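You operate a simulated robot arm through the tools that you are given. There is no shell and no other tool.

The job below is to be done with a simulated robot arm. You get a single attempt, and the scene is never put back.

Task
Switch the cleaning pump from the grey tank to the blue tank.
Fine: grey on-off knob off and white lever shut, change the bent hoses, then open the lever and turn the knob on again. Where these are worked on the way, their far stop is far enough and under half their travel is too little: grey on-off knob, white lever.

The check looks at the end state, three seconds after you hand in, the way a careful person would. Anything else that was tipped, shoved, dropped, spilled or broken makes it a failure.

Robot
A 6-joint arm with a two-finger parallel gripper, fixed in place. Base frame: the origin is on the floor under the middle of its stand, x ahead of it, y to its left, z up; the work surface is at about z = 80. Units: cm, degrees, N and s.
With the tool pointing down near the work surface it reaches from about 26 to 68 cm from the base axis. Its first joint turns from -66.0 to 66.0 degrees. Payload 2.9 kg.
The tool frame sits at the grasp point between the pads (the TCP): z along the fingers, y along the line on which they close. The tips reach 3 cm beyond it. The gripper opens to 11 cm. The fingers are 2 cm wide and 1 cm thick; the gripper's body (4.8 by 11.2 cm) begins 5.5 cm behind the TCP.
Orientation is that of the tool frame in the base frame, as a unit quaternion [x, y, z, w]. With the fingers straight down and closing along the base's y, the tool's x points along the base's -x, its y along +y and its z along -z.

Tools
- The arm moves only by the tool apply_moves. Its argument "increments" is a list of rows, each a list of 7 numbers: the gripper command, from -1 (shut) to 1 (fully open), values between in proportion, then the shift along the base's x, y, z in cm, then the turn, a rotation vector about the base's x, y, z in degrees. In form: [[claw, x, y, z, wx, wy, wz], ...]. A call has 1 to 20 rows; each row shifts and turns the commanded pose from where the row before left it. Rows are played at 5 a second. More than 5 cm and 8.6 degrees between two rows, or a gripper value outside its range, and nothing of the call is played. A pose out of reach is approached as far as the arm can. The call stops where the force on the tool passes 90 N (or 10 N more than at its start, if that is more) or the arm is blocked; 0.2 s more then pass. Each finger travels about 10.8 cm/s and halts on what it meets, pressing with about 35 N; the grip force reading is that of the motor and also rises with nothing between the fingers. The clock runs only during rows and for 0.2 s after the last one: add rows that do not move to give the fingers time. It gives the time, the measured TCP pose, the force on the tool (base axes), the opening and the grip force at its end, in the units of the frame above (readings bear some noise), with the torque about the TCP (base axes, N m) and any sound that the robot's microphone picked up.
- Cameras (640 x 400 px; columns grow to the right, rows downward): "scene" is fixed at [8.81, 44.21, 138.82]; the picture's right is [-0.65, -0.76, 0.00], its down [-0.40, 0.34, -0.85] and it looks along [0.65, -0.55, -0.53] (base axes); focal length 220 px, centre (320, 200). "wrist" rides on the gripper at [7.2, 1.7, -10.3] in the tool frame; the picture's right is [-0.23, 0.97, 0.00], its down [-0.76, -0.18, -0.62] and it looks along [-0.61, -0.14, 0.78] (tool axes); focal length 222 px, centre (320, 200). There is no depth. A picture from a camera that has moved, and an enlarged one, comes with that camera's place and axes in the base frame and with its lens.
- snapshot(camera): a new picture of that camera. No time passes.
- inspect(camera, box): a new picture of the part [left, top, right, bottom] of that camera's present view, enlarged. No time passes.
- hand_in(): hands the job in; it is judged then, once.

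Places have to be worked out from the pictures, the camera data and where the tool is seen. Open the gripper and draw the arm clear of the work before you hand the job in, unless the task says otherwise.

The tools are called as a command line: name --pt "numbers of a row" for each row, then --argument value for the rest, lists and objects as JSON in quotes. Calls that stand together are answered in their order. apply_moves: Moves the arm, as the interface text tells. Its arguments: {"type":"object","properties":{"increments":{"type":"array","items":{"type":"array","items":{"type":"number"}}}},"required":["increments"]} The other tools are called the same way: snapshot (camera) takes a picture; inspect (camera, box) takes an enlarged picture of a part of a camera's view; hand_in () hands the job in.

At the start:

```text
time_s: 0.0
ee_pos: [37.85, 8.77, 127.13]
tool_rot: [0.0, 1.0, 0.0, 0.0]
contact_force: [0.4, -0.3, 0.3]
ft_torque: [-0.02, -0.01, 0.01]
gripper_width: 11.01
grasp_force: 0.0
```

scene: 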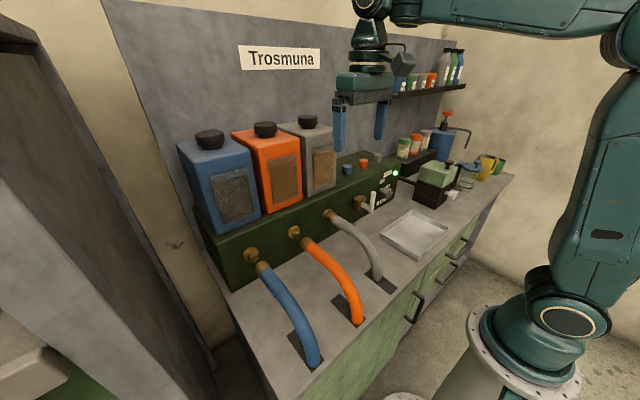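
wrist: 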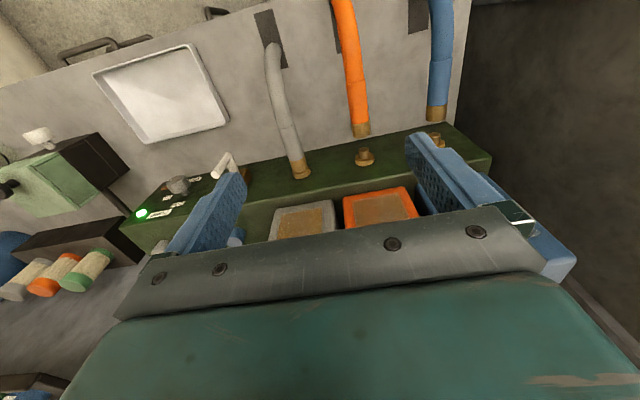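

I'll look closer at the bench before I move anything: the grey, orange and blue tanks, the hoses, the control panel with the knob and the lever.

inspect --camera "scene" --box '[180, 180, 420, 380]'

inspect --camera "scene" --box '[310, 130, 440, 220]'

inspect --camera "wrist" --box '[100, 120, 300, 250]'

inspect --camera "wrist" --box '[240, 0, 500, 200]'

```text
2.00 times, centred on (300, 280) of scene
camera zoom: at [8.81, 44.21, 138.82], right [-0.65, -0.76, 0.0], down [-0.4, 0.34, -0.85], along [0.65, -0.55, -0.53], focal length 440 px, centre (360, 40)
```

zoom: 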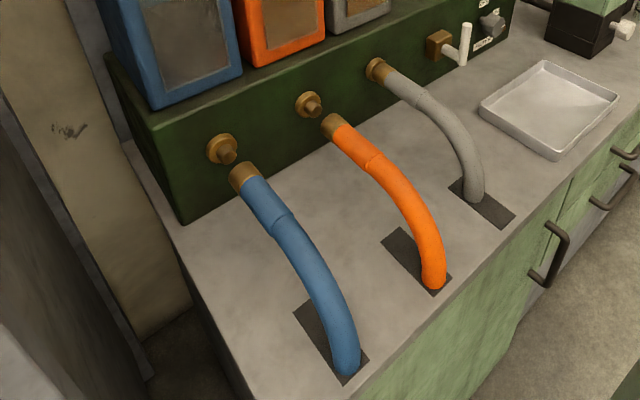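

```text
4.44 times, centred on (375, 175) of scene
camera zoom: at [8.81, 44.21, 138.82], right [-0.65, -0.76, 0.0], down [-0.4, 0.34, -0.85], along [0.65, -0.55, -0.53], focal length 978 px, centre (76, 311)
```

zoom: 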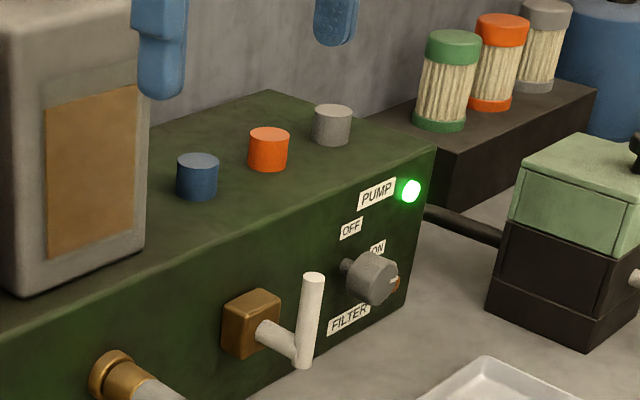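

```text
3.08 times, centred on (200, 185) of wrist
camera zoom: at [30.54, 10.7, 137.64], right [0.23, 0.97, 0.0], down [0.76, -0.18, 0.62], along [0.61, -0.14, -0.78], focal length 684 px, centre (689, 246)
```

zoom: 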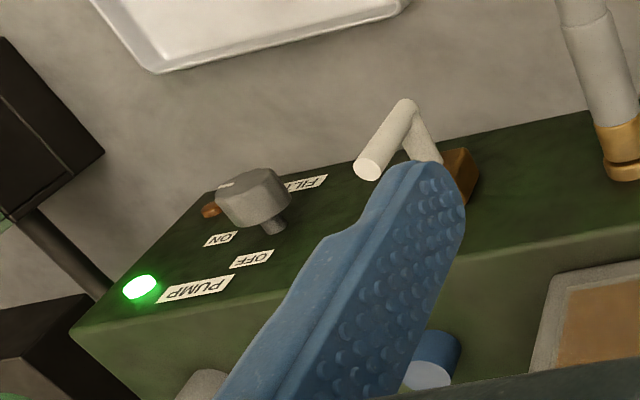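

```text
2.00 times, centred on (370, 100) of wrist
camera zoom: at [30.54, 10.7, 137.64], right [0.23, 0.97, 0.0], down [0.76, -0.18, 0.62], along [0.61, -0.14, -0.78], focal length 444 px, centre (220, 400)
```

zoom: 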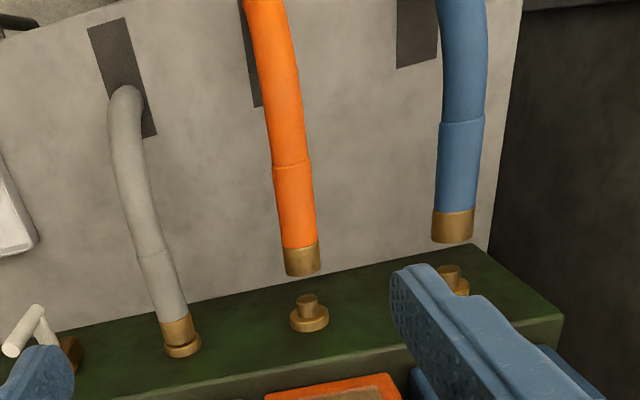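

The grey hose is coupled to its spigot and the blue and orange ones hang just short of theirs. I'll bring the wrist camera closer to the control panel, high above everything, to see the knob and lever better.

apply_moves --pt "1 0 -3 -2 0 0 0" --pt "1 0 -3 -2 0 0 0" --pt "1 -0.5 -3 -2 0 0 0" --pt "1 -0.5 -3 -2 0 0 0" --pt "1 -0.5 -3 -2 0 0 0" --pt "1 -0.5 -3 -2 0 0 0" --pt "1 0 0 0 0 0 0"

snapshot --camera "wrist"

snapshot --camera "scene"

```text
time_s: 1.6
ee_pos: [35.66, -9.17, 115.01]
tool_rot: [0.0, 1.0, 0.0, 0.0]
contact_force: [-0.4, 0.5, 0.0]
ft_torque: [0.0, 0.01, 0.01]
gripper_width: 10.97
grasp_force: 0.1
```

```text
taken
camera wrist: at [28.44, -7.38, 125.5], right [0.23, 0.97, 0.0], down [0.76, -0.18, 0.62], along [0.61, -0.14, -0.78], focal length 222 px, centre (320, 200)
```

wrist: 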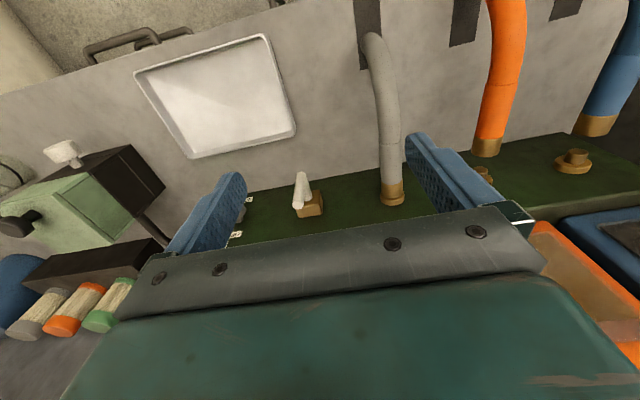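

```text
taken
```

scene: 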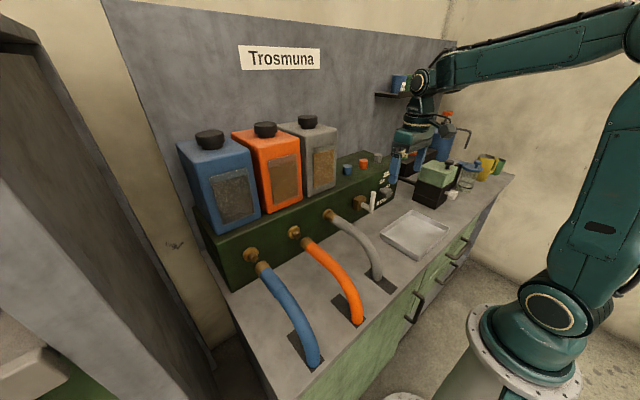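

The hand hides much of the panel. I'll tilt the tool forward 40° and back off a little so that the wrist camera looks at the panel's front more squarely.

apply_moves --pt "1 -0.5 -0.5 -1 0 -8 0" --pt "1 -0.5 -0.5 -1 0 -8 0" --pt "1 -0.5 -0.5 -1 0 -8 0" --pt "1 -0.5 -0.5 -1 0 -8 0" --pt "1 -0.5 -0.5 -1 0 -8 0" --pt "1 0 0 -1 0 0 0" --pt "1 0 0 0 0 0 0"

snapshot --camera "wrist"

inspect --camera "wrist" --box '[180, 60, 440, 220]'

```text
time_s: 3.2
ee_pos: [33.36, -11.49, 109.16]
tool_rot: [0.0, 0.94, 0.0, 0.342]
contact_force: [-0.1, -1.0, 0.0]
ft_torque: [0.03, -0.02, -0.01]
gripper_width: 10.98
grasp_force: 0.1
```

```text
taken
camera wrist: at [21.0, -9.73, 112.6], right [0.17, 0.97, 0.15], down [0.18, -0.18, 0.97], along [0.97, -0.14, -0.21], focal length 222 px, centre (320, 200)
```

wrist: 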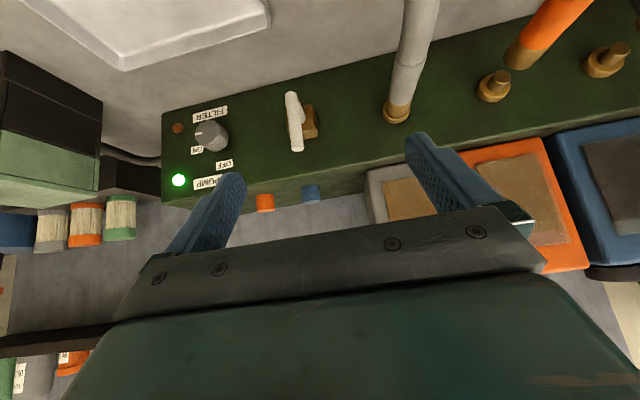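

```text
2.46 times, centred on (310, 140) of wrist
camera zoom: at [21.0, -9.73, 112.6], right [0.17, 0.97, 0.15], down [0.18, -0.18, 0.97], along [0.97, -0.14, -0.21], focal length 547 px, centre (345, 348)
```

zoom: 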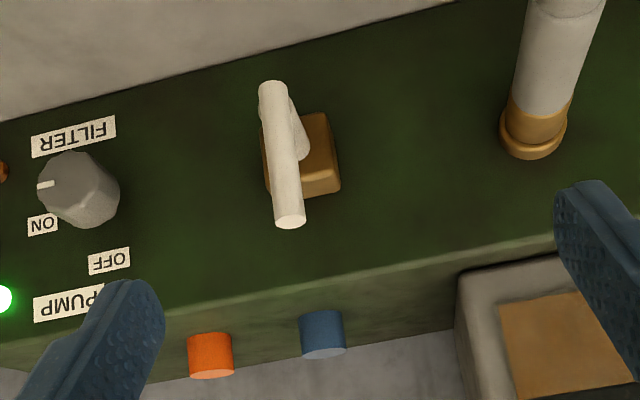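

The handle triangulates well: white lever handle is vertical at about x=48.9, y=-15.8, from z=90.3 to 98.7. I'll zoom in on the knob, the lever and the couplings from both cameras to fix the other points.

inspect --camera "wrist" --box '[150, 90, 250, 200]'

inspect --camera "scene" --box '[350, 160, 414, 220]'

inspect --camera "wrist" --box '[360, 0, 640, 160]'

inspect --camera "scene" --box '[230, 190, 400, 310]'

```text
3.64 times, centred on (200, 145) of wrist
camera zoom: at [21.0, -9.73, 112.6], right [0.17, 0.97, 0.15], down [0.18, -0.18, 0.97], along [0.97, -0.14, -0.21], focal length 808 px, centre (756, 400)
```

zoom: 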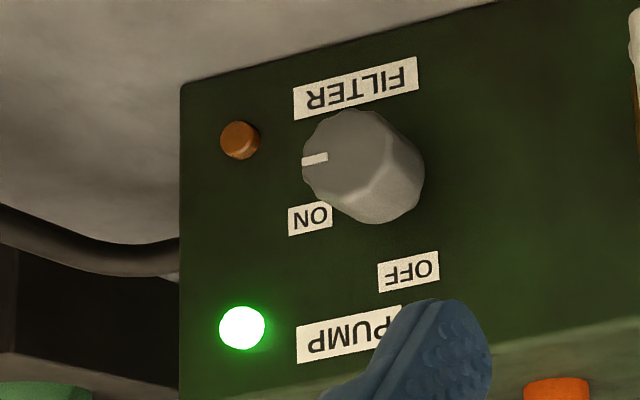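

```text
6.67 times, centred on (382, 190) of scene
camera zoom: at [8.81, 44.21, 138.82], right [-0.65, -0.76, 0.0], down [-0.4, 0.34, -0.85], along [0.65, -0.55, -0.53], focal length 1467 px, centre (-93, 267)
```

zoom: 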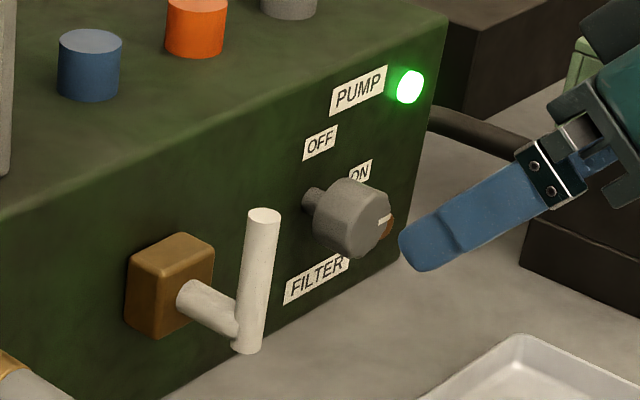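

```text
2.29 times, centred on (500, 80) of wrist
camera zoom: at [21.0, -9.73, 112.6], right [0.17, 0.97, 0.15], down [0.18, -0.18, 0.97], along [0.97, -0.14, -0.21], focal length 508 px, centre (-91, 474)
```

zoom: 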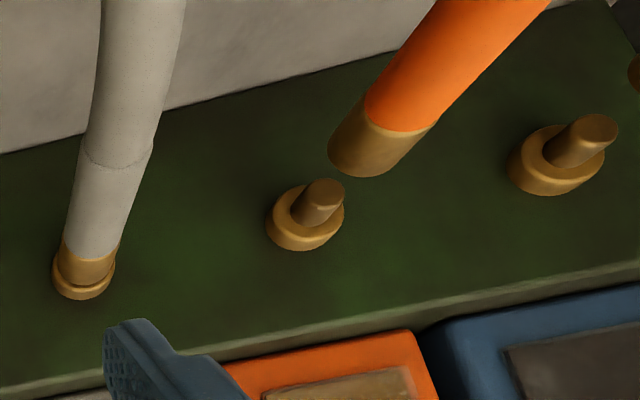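

```text
3.33 times, centred on (315, 250) of scene
camera zoom: at [8.81, 44.21, 138.82], right [-0.65, -0.76, 0.0], down [-0.4, 0.34, -0.85], along [0.65, -0.55, -0.53], focal length 734 px, centre (337, 33)
```

zoom: 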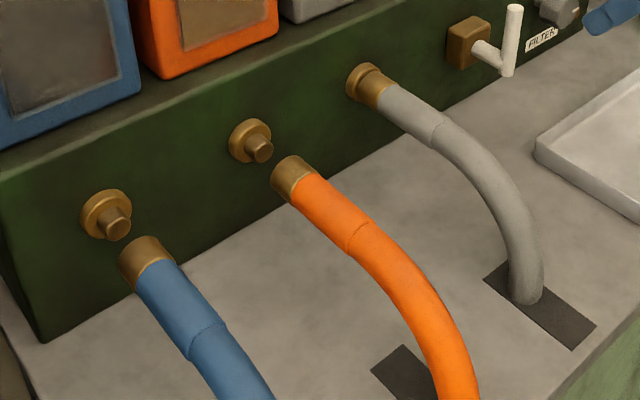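

Panel front comes out as a vertical plane at x≈56. The knob axis runs along x at y≈-31.4, z≈91.3 with its face at x≈51, pointing at ON (-y), and OFF lies straight up. The spigots sit at y≈0, 15 and 30, z≈92.3. I'll lay the tool level (pointing +x) in free space and then roll it.

apply_moves --pt "1 1.2 -1.5 0 0 -7.2 0" --pt "1 1.2 -1.5 0 0 -7.2 0" --pt "1 1.2 -1.5 0 0 -7.2 0" --pt "1 1.2 -1.5 0 0 -7.2 0" --pt "1 1.2 -1.5 0 0 -7.2 0" --pt "1 1.2 -1.5 0 0 -7.2 0" --pt "1 1.2 -1.5 0 0 -6.8 0" --pt "1 0 0 0 0 0 0"

snapshot --camera "scene"

snapshot --camera "wrist"

```text
time_s: 5.0
ee_pos: [41.77, -22.22, 109.3]
tool_rot: [0.0, 0.709, 0.0, 0.705]
contact_force: [0.1, 0.5, -0.2]
ft_torque: [0.0, 0.0, -0.03]
gripper_width: 11.0
grasp_force: 0.0
```

```text
taken
```

scene: 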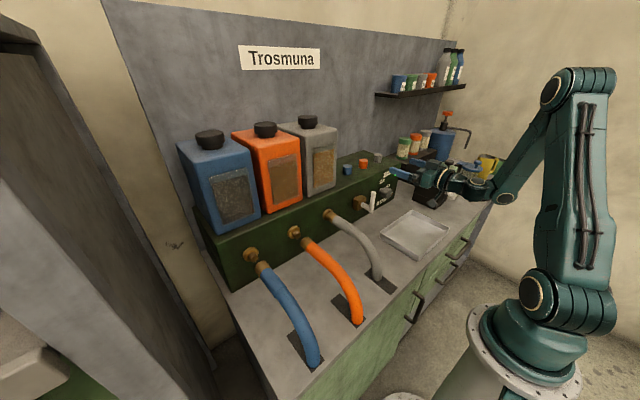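

```text
taken
camera wrist: at [31.46, -20.38, 102.16], right [0.0, 0.97, 0.23], down [-0.62, -0.18, 0.76], along [0.78, -0.14, 0.6], focal length 222 px, centre (320, 200)
```

wrist: 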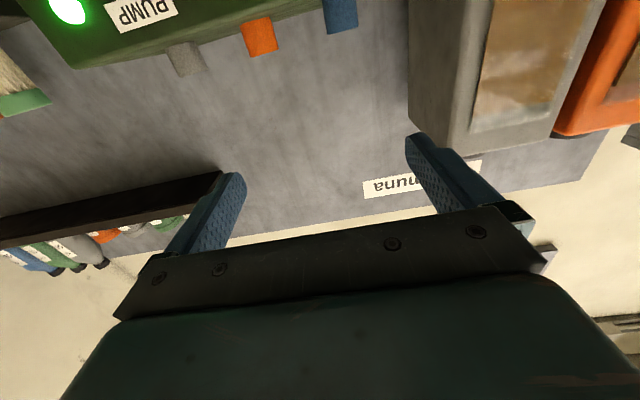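

The tool is level. Next I'll roll it -90° about x here in free space, which brings the closing line upright and the camera to the right side.

apply_moves --pt "1 0 0 0 -8.2 0 0" --pt "1 0 0 0 -8.2 0 0" --pt "1 0 0 0 -8.2 0 0" --pt "1 0 0 0 -8.2 0 0" --pt "1 0 0 0 -8.2 0 0" --pt "1 0 0 0 -8.2 0 0" --pt "1 0 0 0 -8.2 0 0" --pt "1 0 0 0 -8.2 0 0" --pt "1 0 0 0 -8.2 0 0" --pt "1 0 0 0 -8.2 0 0" --pt "1 0 0 0 -8 0 0" --pt "1 0 0 0 0 0 0"

snapshot --camera "scene"

snapshot --camera "wrist"

```text
time_s: 7.6
ee_pos: [41.78, -22.05, 109.27]
tool_rot: [0.502, -0.501, 0.499, -0.498]
contact_force: [0.6, -0.8, -0.3]
ft_torque: [0.0, 0.0, -0.01]
gripper_width: 10.97
grasp_force: 0.0
```

```text
taken
```

scene: 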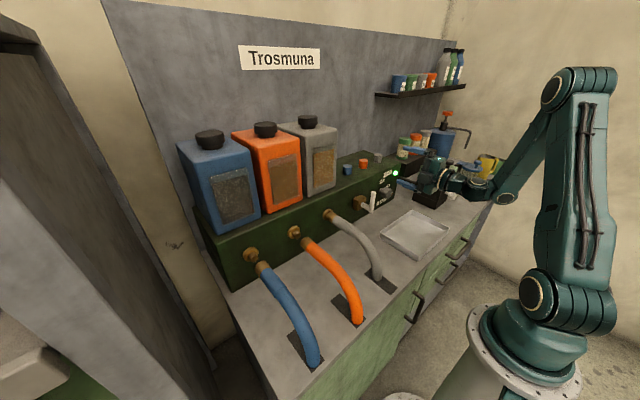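

```text
taken
camera wrist: at [31.41, -29.27, 107.77], right [-0.01, 0.23, -0.97], down [-0.62, 0.76, 0.18], along [0.78, 0.61, 0.14], focal length 222 px, centre (320, 200)
```

wrist: 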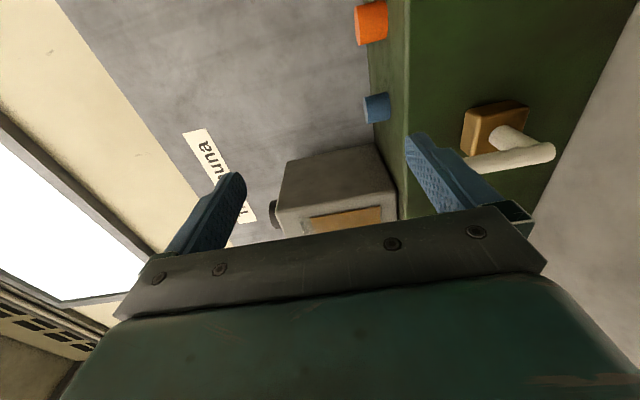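

That roll works. I'll test a further -90° in free space, the range needed for turning the knob; it also puts the camera on top for a right-way-up view of the panel.

apply_moves --pt "1 -0.5 0 0 -8.2 0 0" --pt "1 -0.5 0 0 -8.2 0 0" --pt "1 -0.5 0 0 -8.2 0 0" --pt "1 -0.5 0 0 -8.2 0 0" --pt "1 -0.5 0 0 -8.2 0 0" --pt "1 -0.5 0 0 -8.2 0 0" --pt "1 -0.5 0 0 -8.2 0 0" --pt "1 -0.5 0 0 -8.2 0 0" --pt "1 0 0 0 -8.2 0 0" --pt "1 0 0 0 -8.2 0 0" --pt "1 0 0 0 -8 0 0" --pt "1 0 0 0 0 0 0"

snapshot --camera "wrist"

snapshot --camera "scene"

```text
time_s: 10.2
ee_pos: [56.66, -26.59, 146.9]
tool_rot: [0.711, -0.003, 0.703, -0.007]
contact_force: [-0.2, 0.0, 0.0]
ft_torque: [0.02, 0.0, 0.02]
gripper_width: 11.0
grasp_force: 0.0
out of reach, approached as far as the arm can: row 1, 2, 3, 4, 5, 6, 7, 8, 9, 10, 11
```

```text
taken
camera wrist: at [46.44, -28.29, 154.31], right [0.0, -0.97, -0.24], down [-0.63, 0.18, -0.75], along [0.77, 0.15, -0.61], focal length 222 px, centre (320, 200)
```

wrist: 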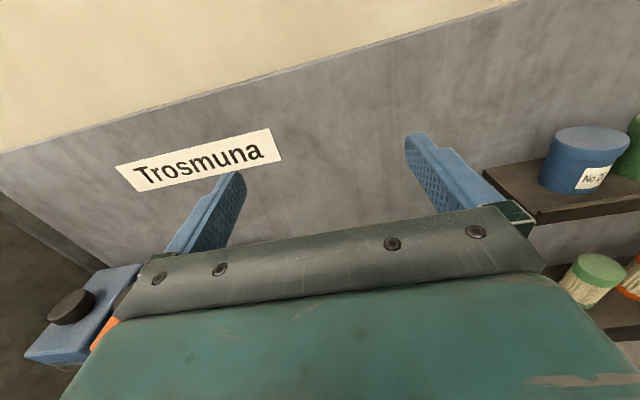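

```text
taken
```

scene: 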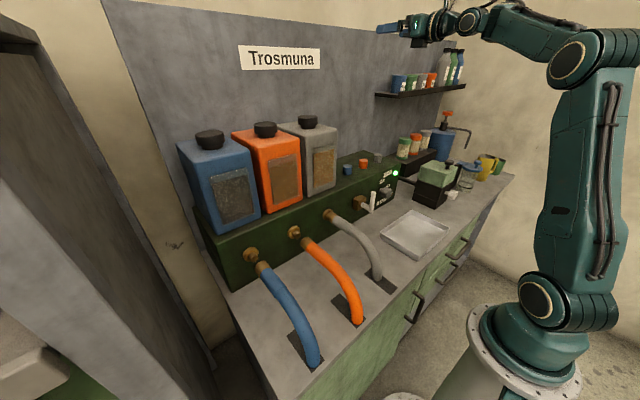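

The last roll was outside the arm's range: the arm swung itself up to z≈147, touching nothing. I'll hold it one row to see where the command stands before bringing it back.

apply_moves --pt "1 0 0 0 0 0 0"

snapshot --camera "scene"

```text
time_s: 10.6
ee_pos: [56.67, -26.52, 146.85]
tool_rot: [0.71, -0.003, 0.704, -0.007]
contact_force: [-0.4, -0.6, -0.1]
ft_torque: [0.0, 0.03, -0.05]
gripper_width: 10.99
grasp_force: 0.2
```

```text
taken
```

scene: 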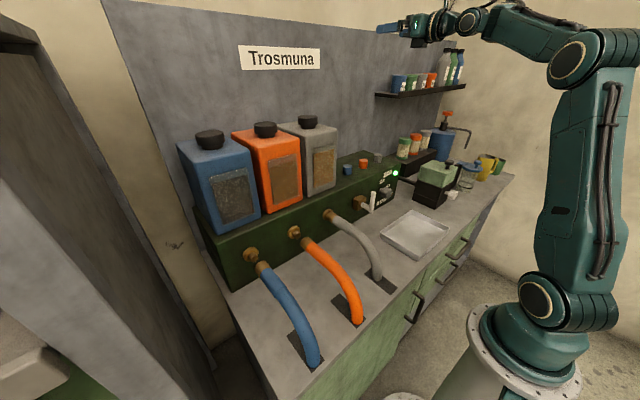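

The command has settled to this reached pose (camera on top). I'll move back and down in small steps to see how far this configuration can follow.

apply_moves --pt "1 -2 0 -2 0 0 0" --pt "1 -2 0 -2 0 0 0" --pt "1 -2 0 -2 0 0 0"

snapshot --camera "scene"

```text
time_s: 11.4
ee_pos: [52.52, -29.02, 147.52]
tool_rot: [0.708, -0.001, 0.706, -0.002]
contact_force: [-0.4, 0.2, -0.3]
ft_torque: [0.04, 0.01, 0.0]
gripper_width: 11.01
grasp_force: 0.0
out of reach, approached as far as the arm can: row 1, 2, 3
```

```text
taken
```

scene: 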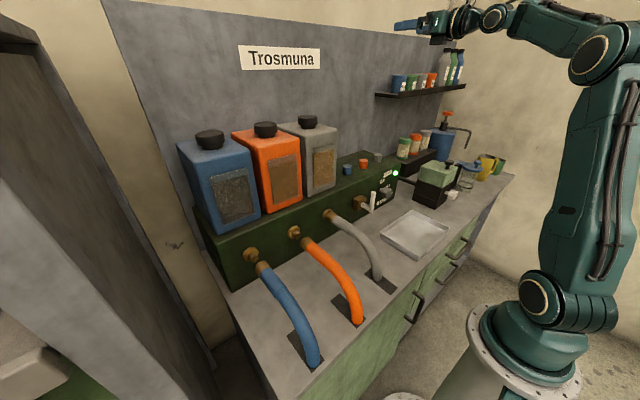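

It cannot come down in this roll. I'll roll back +90° up here, clear of everything, to return to the range that worked.

apply_moves --pt "1 0 0 0 8.2 0 0" --pt "1 0 0 0 8.2 0 0" --pt "1 0 0 0 8.2 0 0" --pt "1 0 0 0 8.2 0 0" --pt "1 0 0 0 8.2 0 0" --pt "1 0 0 0 8.2 0 0" --pt "1 0 0 0 8.2 0 0" --pt "1 0 0 0 8.2 0 0" --pt "1 0 0 0 8.2 0 0" --pt "1 0 0 0 8.2 0 0" --pt "1 0 0 0 8 0 0" --pt "1 0 0 0 0 0 0"

snapshot --camera "scene"

```text
time_s: 14.0
ee_pos: [52.22, -29.19, 147.49]
tool_rot: [-0.5, 0.5, -0.5, 0.501]
contact_force: [0.2, 0.6, -0.4]
ft_torque: [-0.03, -0.01, 0.02]
gripper_width: 11.02
grasp_force: 0.1
```

```text
taken
```

scene: 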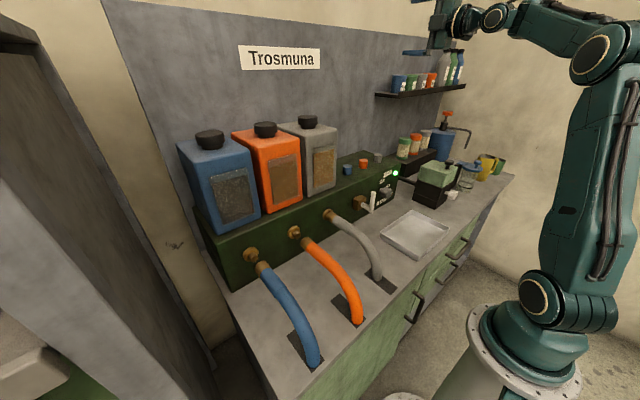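

Roll is back at -90° without trouble. I'll descend in steps toward the front of the panel and watch for any out-of-reach notice.

apply_moves --pt "1 -2 0.5 -1 0 0 0" --pt "1 -2 0.5 -2 0 0 0" --pt "1 -2 0.5 -3 0 0 0"

```text
time_s: 14.8
ee_pos: [46.32, -27.62, 141.49]
tool_rot: [0.499, -0.5, 0.501, -0.499]
contact_force: [-0.9, 0.7, 0.1]
ft_torque: [0.01, 0.02, 0.0]
gripper_width: 11.01
grasp_force: 0.0
```

Following exactly. I'll go on down to about z=110.

apply_moves --pt "1 -0.5 0 -3.5 0 0 0" --pt "1 -0.5 0 -3.5 0 0 0" --pt "1 -0.5 0 -3.5 0 0 0" --pt "1 -0.5 0 -3.5 0 0 0" --pt "1 -0.5 0 -3.5 0 0 0" --pt "1 -0.5 0 -3.5 0 0 0" --pt "1 -0.5 0 -3.5 0 0 0" --pt "1 -0.5 0 -3.5 0 0 0" --pt "1 0 0 -3.5 0 0 0" --pt "1 0 0 0 0 0 0"

snapshot --camera "scene"

snapshot --camera "wrist"

```text
time_s: 17.0
ee_pos: [42.24, -27.76, 110.17]
tool_rot: [-0.5, 0.5, -0.5, 0.5]
contact_force: [-0.3, 0.7, -1.0]
ft_torque: [-0.02, 0.03, 0.01]
gripper_width: 11.0
grasp_force: 0.0
```

```text
taken
```

scene: 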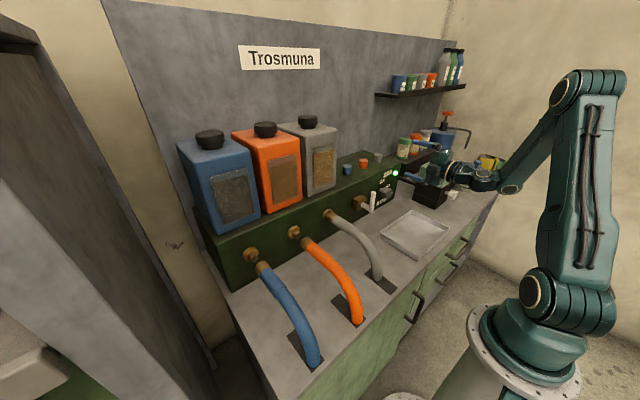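

```text
taken
camera wrist: at [31.96, -34.84, 108.51], right [0.0, 0.23, -0.97], down [-0.62, 0.76, 0.18], along [0.78, 0.61, 0.14], focal length 222 px, centre (320, 200)
```

wrist: 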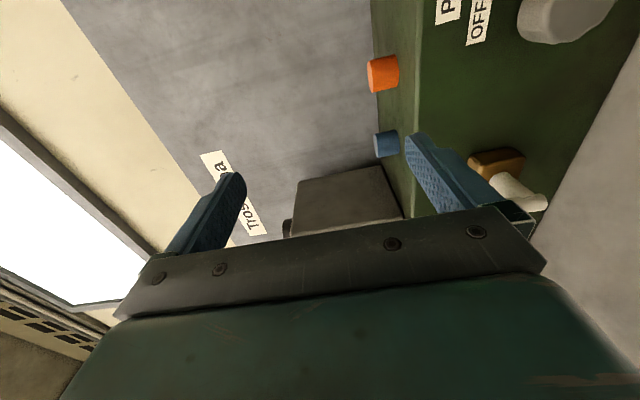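

I'd like to see the size of the wrist camera's housing to judge its clearance, so I'll zoom on the hand.

inspect --camera "scene" --box '[380, 120, 520, 220]'

inspect --camera "wrist" --box '[350, 0, 640, 200]'

```text
4.00 times, centred on (450, 170) of scene
camera zoom: at [8.81, 44.21, 138.82], right [-0.65, -0.76, 0.0], down [-0.4, 0.34, -0.85], along [0.65, -0.55, -0.53], focal length 880 px, centre (-200, 320)
```

zoom: 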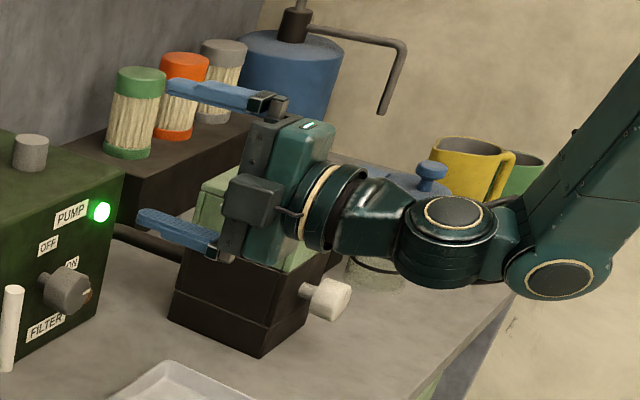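

```text
2.00 times, centred on (495, 100) of wrist
camera zoom: at [31.96, -34.84, 108.51], right [0.0, 0.23, -0.97], down [-0.62, 0.76, 0.18], along [0.78, 0.61, 0.14], focal length 444 px, centre (-30, 400)
```

zoom: 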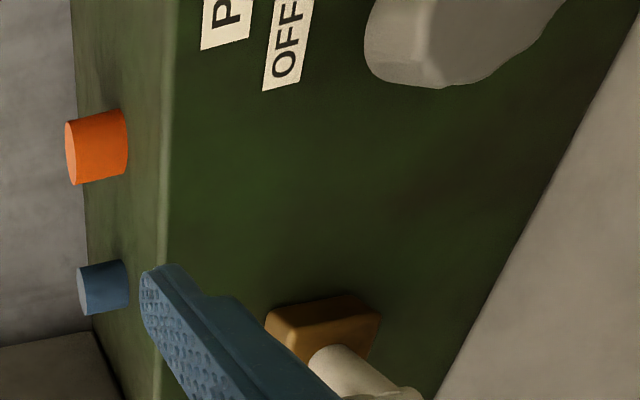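

The camera housing is small (about 4–5 cm) and the box beyond stands at y<-53, so there's room. I'll go down in front of the knob (standoff x≈43.5), rolling to -40° for a first grip; I'll turn the knob in two bites of about 50°, within the roll range that works.

apply_moves --pt "0.4 0.2 -0.52 -2.7 7.15 0 0" --pt "0.4 0.2 -0.52 -2.7 7.15 0 0" --pt "0.4 0.2 -0.52 -2.7 7.15 0 0" --pt "0.4 0.2 -0.52 -2.7 7.15 0 0" --pt "0.4 0.2 -0.52 -2.7 7.15 0 0" --pt "0.4 0.1 -0.52 -2.7 7.15 0 0" --pt "0.4 0.1 -0.52 -2.7 7.1 0 0" --pt "0.4 0 0 0 0 0 0"

snapshot --camera "wrist"

inspect --camera "scene" --box '[340, 130, 480, 230]'

```text
time_s: 18.8
ee_pos: [46.41, -33.5, 93.04]
tool_rot: [-0.242, 0.667, -0.24, 0.662]
contact_force: [-0.1, -0.6, -0.1]
ft_torque: [-0.01, 0.0, 0.03]
gripper_width: 7.72
grasp_force: 0.0
out of reach, approached as far as the arm can: row 3, 4, 5, 6, 7
```

```text
taken
camera wrist: at [36.07, -36.75, 86.62], right [0.0, 0.89, -0.45], down [-0.62, 0.35, 0.7], along [0.79, 0.28, 0.55], focal length 222 px, centre (320, 200)
```

wrist: 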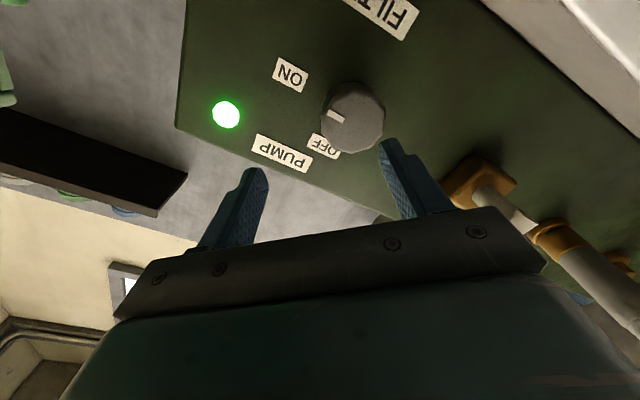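

```text
4.00 times, centred on (410, 180) of scene
camera zoom: at [8.81, 44.21, 138.82], right [-0.65, -0.76, 0.0], down [-0.4, 0.34, -0.85], along [0.65, -0.55, -0.53], focal length 880 px, centre (-40, 280)
```

zoom: 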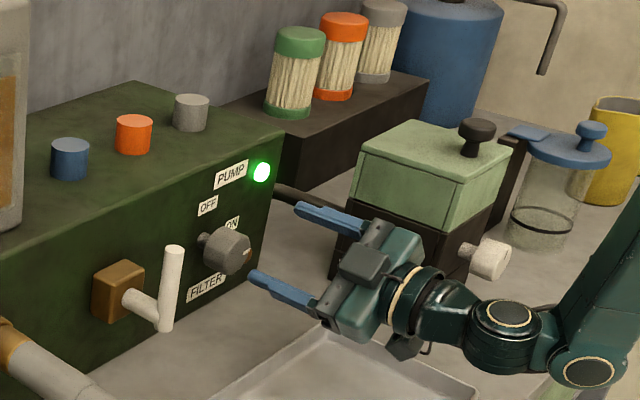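

The arm fell a few cm short of that standoff (too close in for a level tool), ending at (46.4,-33.5,93.0), still in front of the knob and touching nothing. I'll nudge in small steps to line up with the knob axis at this distance.

apply_moves --pt "0.4 0.4 1.0 -0.4 0 0 0" --pt "0.4 0.3 1.0 -0.4 0 0 0"

snapshot --camera "wrist"

```text
time_s: 19.4
ee_pos: [47.74, -31.92, 92.57]
tool_rot: [-0.243, 0.667, -0.241, 0.662]
contact_force: [0.0, 0.4, 0.4]
ft_torque: [0.02, 0.01, -0.01]
gripper_width: 7.67
grasp_force: 0.0
out of reach, approached as far as the arm can: row 1, 2
```

```text
taken
camera wrist: at [37.46, -35.2, 86.1], right [0.0, 0.89, -0.45], down [-0.62, 0.35, 0.7], along [0.79, 0.28, 0.55], focal length 222 px, centre (320, 200)
```

wrist: 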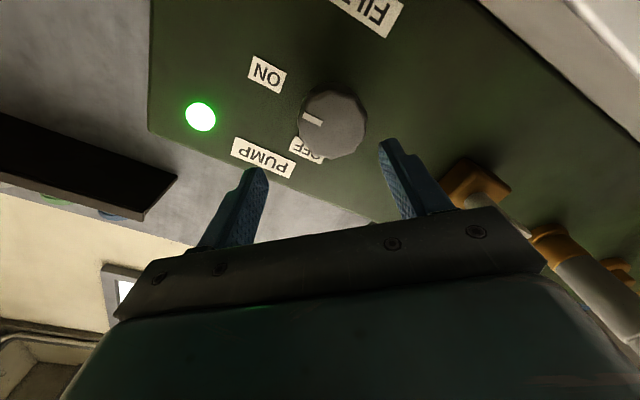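

Now at (47.7,-31.9,92.6), fingertips just short of the knob's face with the knob between the finger lines. I'll continue to the axis line while advancing, where the arm should be within reach again.

apply_moves --pt "0.4 0.7 0.3 -0.7 0 0 0" --pt "0.4 0.7 0.2 -0.6 0 0 0"

snapshot --camera "wrist"

inspect --camera "scene" --box '[350, 160, 450, 230]'

```text
time_s: 20.0
ee_pos: [49.29, -31.56, 91.23]
tool_rot: [-0.242, 0.664, -0.241, 0.665]
contact_force: [0.4, 0.6, -0.7]
ft_torque: [0.02, -0.01, 0.02]
gripper_width: 7.72
grasp_force: 0.1
```

```text
taken
camera wrist: at [38.93, -34.84, 84.67], right [0.0, 0.89, -0.45], down [-0.62, 0.35, 0.7], along [0.78, 0.28, 0.56], focal length 222 px, centre (320, 200)
```

wrist: 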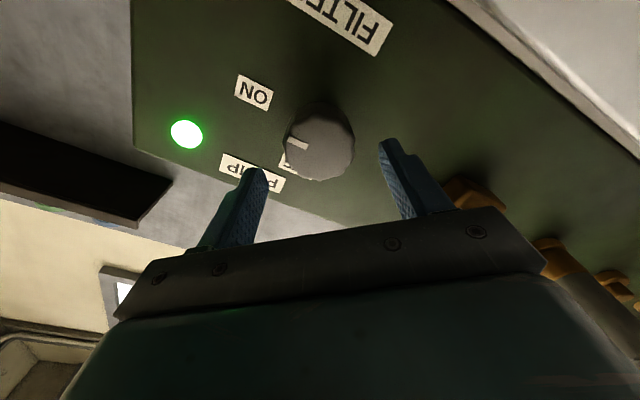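

```text
5.71 times, centred on (400, 195) of scene
camera zoom: at [8.81, 44.21, 138.82], right [-0.65, -0.76, 0.0], down [-0.4, 0.34, -0.85], along [0.65, -0.55, -0.53], focal length 1258 px, centre (-137, 229)
```

zoom: 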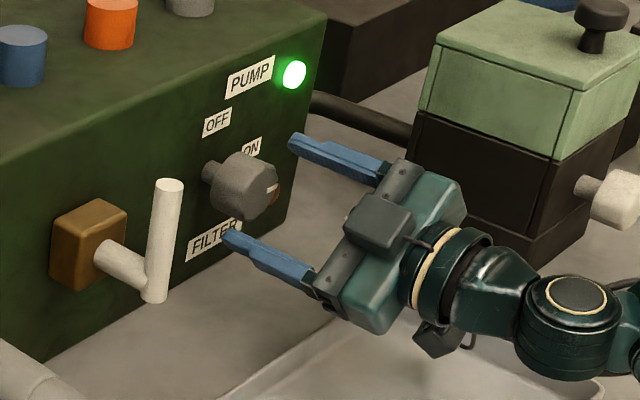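

The arm is back within reach at (49.3,-31.6,91.2). I'll zoom the wrist view on the knob to check the axis before closing on it.

inspect --camera "wrist" --box '[220, 60, 420, 220]'

inspect --camera "scene" --box '[375, 175, 415, 205]'

```text
2.50 times, centred on (320, 140) of wrist
camera zoom: at [38.93, -34.84, 84.67], right [0.0, 0.89, -0.45], down [-0.62, 0.35, 0.7], along [0.78, 0.28, 0.56], focal length 555 px, centre (320, 350)
```

zoom: 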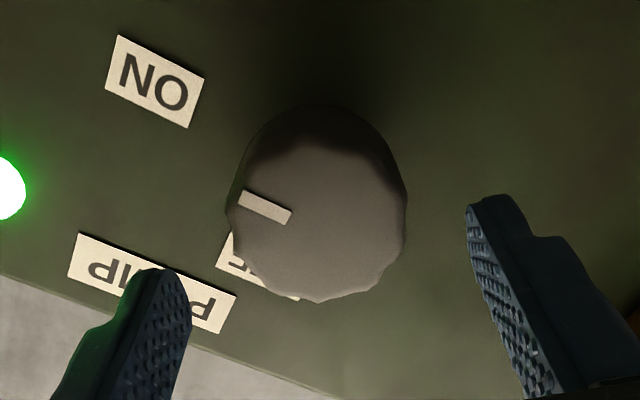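

```text
13.33 times, centred on (395, 190) of scene
camera zoom: at [8.81, 44.21, 138.82], right [-0.65, -0.76, 0.0], down [-0.4, 0.34, -0.85], along [0.65, -0.55, -0.53], focal length 2934 px, centre (-680, 333)
```

zoom: 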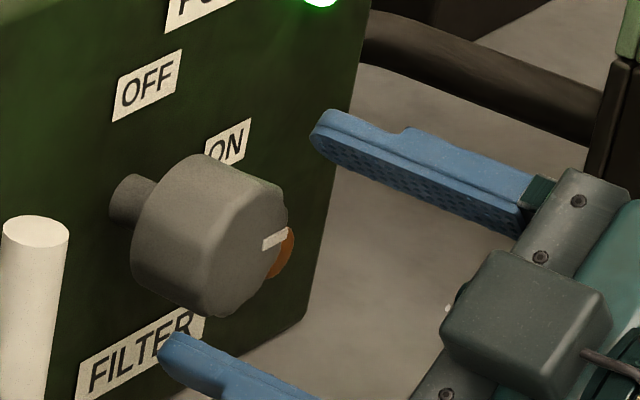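

Two well-separated rays put the knob's centre at about (51.7,-32.2,90.2), radius ≈2.1 cm, panel at x≈56.5. I'll centre on that axis and roll to -90° around the knob with the fingers open, then try a little further to learn the roll limit.

apply_moves --pt "0.5 0.2 -0.35 -0.5 0 0 0" --pt "0.5 0.2 -0.3 -0.45 0 0 0" --pt "0.5 0 0 0 -8.4 0 0" --pt "0.5 0 0 0 -8.4 0 0" --pt "0.5 0 0 0 -8.4 0 0" --pt "0.5 0 0 0 -8.4 0 0" --pt "0.5 0 0 0 -8.4 0 0" --pt "0.5 0 0 0 -8 0 0"

inspect --camera "wrist" --box '[220, 60, 420, 220]'

```text
time_s: 21.8
ee_pos: [49.66, -32.17, 90.37]
tool_rot: [0.501, -0.499, 0.501, -0.499]
contact_force: [-0.5, -0.1, -0.9]
ft_torque: [0.0, 0.04, 0.0]
gripper_width: 8.25
grasp_force: 0.1
```

```text
2.50 times, centred on (320, 140) of wrist
camera zoom: at [39.37, -39.28, 88.76], right [0.0, 0.22, -0.97], down [-0.62, 0.76, 0.18], along [0.78, 0.61, 0.14], focal length 555 px, centre (320, 350)
```

zoom: 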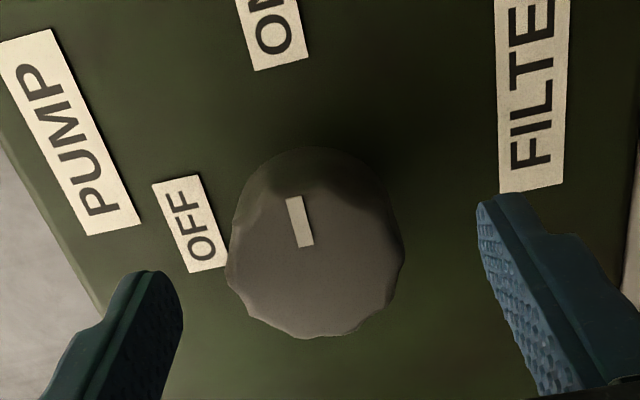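

Alignment is good: the knob sits centred between the fingers. I'll try two more roll steps to learn the limit.

apply_moves --pt "0.5 0 0 0 -8 0 0"

```text
time_s: 22.2
ee_pos: [50.36, -32.61, 90.62]
tool_rot: [0.534, -0.465, 0.532, -0.464]
contact_force: [-0.5, -0.3, 0.4]
ft_torque: [0.0, 0.0, -0.01]
gripper_width: 8.24
grasp_force: 0.1
out of reach, approached as far as the arm can: row 1
```

The limit is just past -90°. I'll roll back to -50°, advance to x≈52.2 centred on the knob, and close on it.

apply_moves --pt "0.5 0 0.36 -0.17 8 0 0" --pt "0.5 0 0 0 8 0 0" --pt "0.5 0 0 0 8 0 0" --pt "0.5 0 0 0 8 0 0" --pt "0.5 0 0 0 8 0 0" --pt "0.5 0 0 0 8 0 0" --pt "0.5 0.9 0 0 0 0 0" --pt "0.5 0.9 0 0 0 0 0" --pt "0.5 0 0 0 0 0 0"

inspect --camera "wrist" --box '[220, 60, 420, 220]'

inspect --camera "scene" --box '[350, 160, 450, 230]'

```text
time_s: 24.2
ee_pos: [52.04, -32.36, 90.43]
tool_rot: [-0.299, 0.641, -0.299, 0.641]
contact_force: [-0.1, 0.0, -0.3]
ft_torque: [0.02, 0.0, 0.03]
gripper_width: 8.25
grasp_force: 0.0
```

```text
2.50 times, centred on (320, 140) of wrist
camera zoom: at [41.82, -36.74, 84.61], right [0.0, 0.8, -0.6], down [-0.62, 0.47, 0.63], along [0.78, 0.37, 0.5], focal length 555 px, centre (320, 350)
```

zoom: 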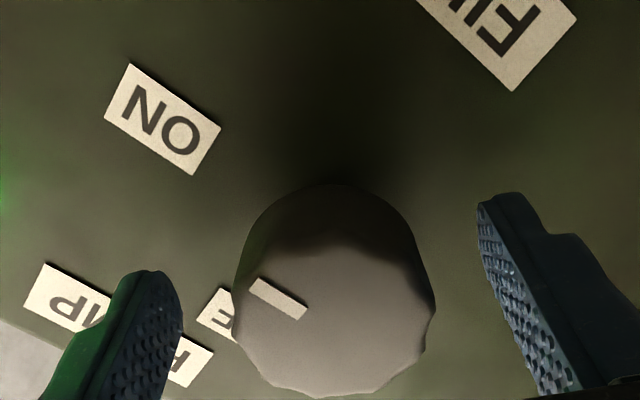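

```text
5.71 times, centred on (400, 195) of scene
camera zoom: at [8.81, 44.21, 138.82], right [-0.65, -0.76, 0.0], down [-0.4, 0.34, -0.85], along [0.65, -0.55, -0.53], focal length 1258 px, centre (-137, 229)
```

zoom: 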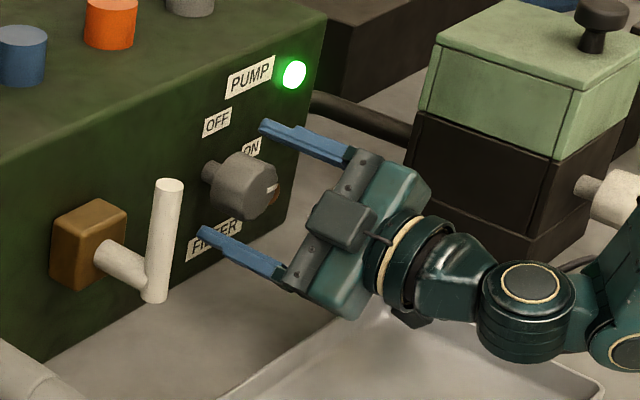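

The knob sits between the pads. Closing the grip on it.

apply_moves --pt "-1 0 0 0 0 0 0" --pt "-1 0 0 0 0 0 0" --pt "-1 0 0 0 0 0 0" --pt "-1 0 0 0 0 0 0"

```text
time_s: 25.2
ee_pos: [52.15, -32.19, 90.19]
tool_rot: [-0.3, 0.641, -0.298, 0.64]
contact_force: [2.8, 10.8, -13.8]
ft_torque: [-0.15, -0.57, -0.2]
gripper_width: 4.76
grasp_force: 45.2
```

Gripped at 4.76 cm, with the tool pushed about 3 mm toward +y,-z, so the knob's axis is near (−32.1,90.1). I'll shift by that to relieve the side force, then begin turning -20°.

apply_moves --pt "-1 0 0.25 -0.3 0 0 0" --pt "-1 0 0 0 0 0 0" --pt "-1 0 0 0 -5 0 0" --pt "-1 0 0 0 -5 0 0" --pt "-1 0 0 0 -5 0 0" --pt "-1 0 0 0 -5 0 0" --pt "-1 0 0 0 0 0 0"

snapshot --camera "wrist"

```text
time_s: 26.8
ee_pos: [52.11, -32.25, 90.26]
tool_rot: [-0.404, 0.578, -0.409, 0.58]
contact_force: [1.1, -16.7, 24.0]
ft_torque: [0.09, 0.27, 0.6]
gripper_width: 4.76
grasp_force: 44.8
```

```text
taken
camera wrist: at [41.82, -38.4, 86.39], right [0.01, 0.54, -0.84], down [-0.62, 0.66, 0.42], along [0.78, 0.52, 0.34], focal length 222 px, centre (320, 200)
```

wrist: 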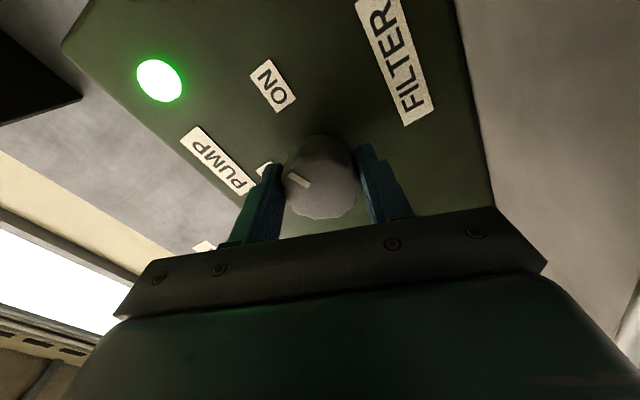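

The pointer has turned along with the hand; the side force flipped sign, so I over-shifted slightly. I'll correct halfway and turn the remaining 20° to roll -90.

apply_moves --pt "-1 0 -0.13 0.17 0 0 0" --pt "-1 0 0 0 -5 0 0" --pt "-1 0 0 0 -5 0 0" --pt "-1 0 0 0 -5 0 0" --pt "-1 0 0 0 -5 0 0" --pt "-1 0 0 0 0 0 0"

snapshot --camera "wrist"

```text
time_s: 28.2
ee_pos: [52.17, -32.29, 90.4]
tool_rot: [0.498, -0.499, 0.502, -0.501]
contact_force: [-9.7, -13.4, 24.4]
ft_torque: [0.09, 0.52, 0.19]
gripper_width: 4.74
grasp_force: 45.2
```

```text
taken
camera wrist: at [41.8, -39.44, 88.88], right [0.01, 0.23, -0.97], down [-0.62, 0.76, 0.17], along [0.78, 0.61, 0.14], focal length 222 px, centre (320, 200)
```

wrist: 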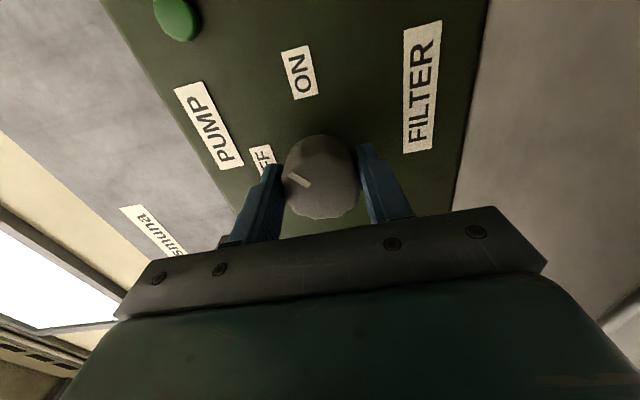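

The PUMP lamp went out at 40° of turn. I'll release, roll back +40° around the knob and take a second bite to reach the far stop.

apply_moves --pt "0.5 0 0 0 0 0 0" --pt "0.5 0 0 0 0 0 0" --pt "0.5 0 0 0 0 0 0" --pt "0.5 0 0 0 8 0 0" --pt "0.5 0 0 0 8 0 0" --pt "0.5 0 0 0 8 0 0" --pt "0.5 0 0 0 8 0 0" --pt "0.5 0 0 0 8 0 0" --pt "0.5 0 0 0 8 0 0" --pt "0.5 0 0 0 0 0 0"

inspect --camera "wrist" --box '[220, 60, 420, 220]'

inspect --camera "scene" --box '[350, 160, 450, 230]'

```text
time_s: 30.4
ee_pos: [52.11, -32.33, 90.19]
tool_rot: [-0.253, 0.66, -0.253, 0.66]
contact_force: [0.8, 0.4, -0.2]
ft_torque: [0.03, 0.02, -0.03]
gripper_width: 8.24
grasp_force: 0.0
```

```text
2.50 times, centred on (320, 140) of wrist
camera zoom: at [41.83, -35.73, 83.83], right [0.0, 0.88, -0.48], down [-0.62, 0.38, 0.69], along [0.78, 0.3, 0.55], focal length 555 px, centre (320, 350)
```

zoom: 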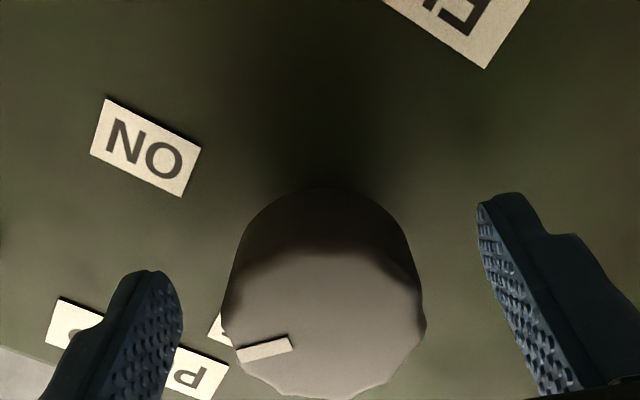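

```text
5.71 times, centred on (400, 195) of scene
camera zoom: at [8.81, 44.21, 138.82], right [-0.65, -0.76, 0.0], down [-0.4, 0.34, -0.85], along [0.65, -0.55, -0.53], focal length 1258 px, centre (-137, 229)
```

zoom: 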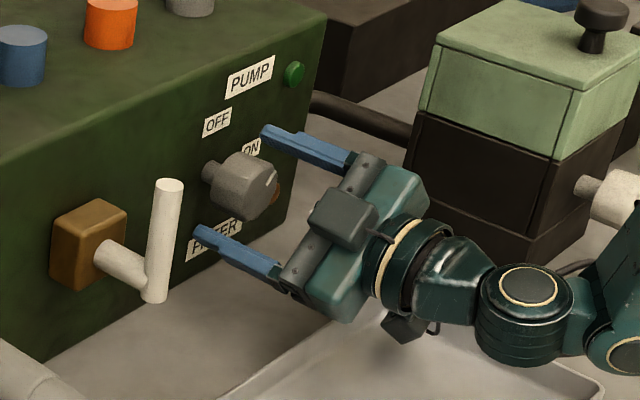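

The knob stays where I left it, pointer now about 40° up from ON. Regripping at roll -42 and turning another 48°.

apply_moves --pt "-1 0 0 0 0 0 0" --pt "-1 0 0 0 0 0 0" --pt "-1 0 0 0 0 0 0" --pt "-1 0 0 0 -5 0 0" --pt "-1 0 0 0 -5 0 0" --pt "-1 0 0 0 -5 0 0" --pt "-1 0 0 0 -5 0 0" --pt "-1 0 0 0 -5 0 0" --pt "-1 0 0 0 0 0 0"

snapshot --camera "wrist"

```text
time_s: 32.4
ee_pos: [52.17, -32.36, 90.45]
tool_rot: [-0.39, 0.588, -0.392, 0.59]
contact_force: [-9.4, -5.0, 10.5]
ft_torque: [0.05, -0.21, 1.18]
gripper_width: 4.73
grasp_force: 45.2
```

```text
taken
camera wrist: at [41.84, -38.24, 86.07], right [0.0, 0.59, -0.81], down [-0.62, 0.63, 0.46], along [0.78, 0.5, 0.37], focal length 222 px, centre (320, 200)
```

wrist: 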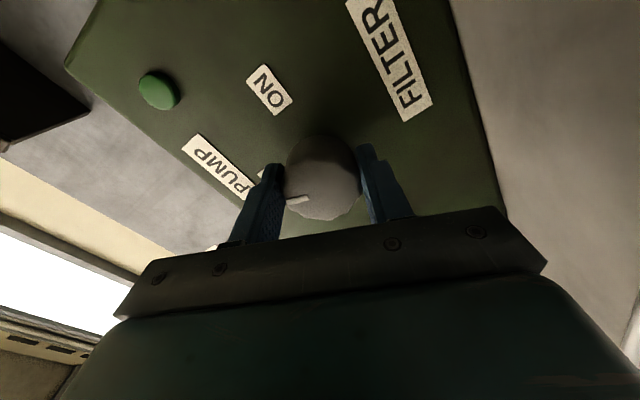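

Still turning smoothly (about 65° in all). Continuing the last 23° to roll -90.

apply_moves --pt "-1 0 0 0 -5 0 0" --pt "-1 0 0 0 -5 0 0" --pt "-1 0 0 0 -5 0 0" --pt "-1 0 0 0 -5 0 0" --pt "-1 0 0 0 -3 0 0" --pt "-1 0 0 0 0 0 0"

inspect --camera "wrist" --box '[220, 60, 420, 220]'

inspect --camera "scene" --box '[350, 160, 450, 230]'

```text
time_s: 33.8
ee_pos: [52.17, -32.46, 90.56]
tool_rot: [0.498, -0.498, 0.502, -0.501]
contact_force: [-1.4, -12.2, 23.9]
ft_torque: [0.83, 0.35, 0.26]
gripper_width: 4.77
grasp_force: 45.4
```

```text
2.50 times, centred on (320, 140) of wrist
camera zoom: at [41.84, -39.48, 88.86], right [0.01, 0.23, -0.97], down [-0.62, 0.76, 0.17], along [0.78, 0.61, 0.15], focal length 555 px, centre (320, 350)
```

zoom: 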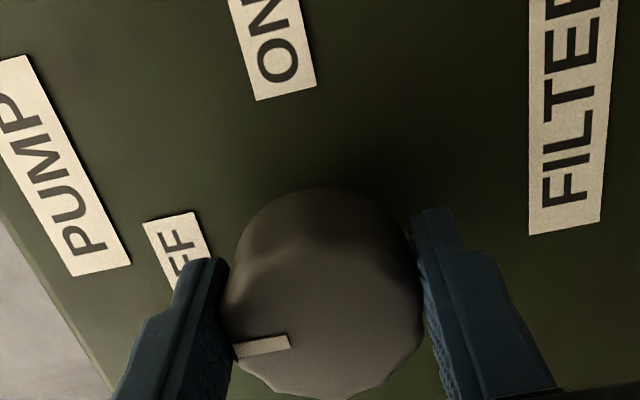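

```text
5.71 times, centred on (400, 195) of scene
camera zoom: at [8.77, 44.2, 138.83], right [-0.65, -0.76, 0.0], down [-0.4, 0.34, -0.85], along [0.65, -0.55, -0.53], focal length 1258 px, centre (-137, 229)
```

zoom: 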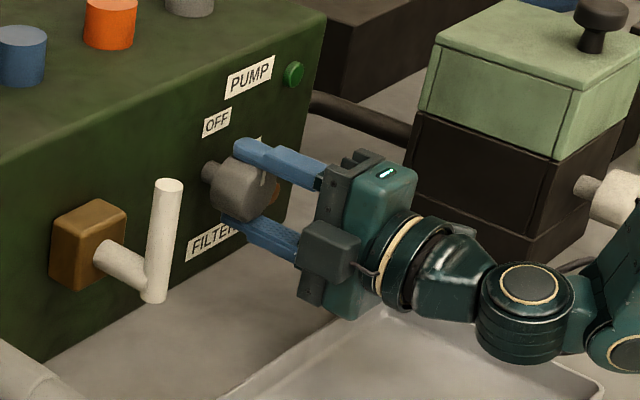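

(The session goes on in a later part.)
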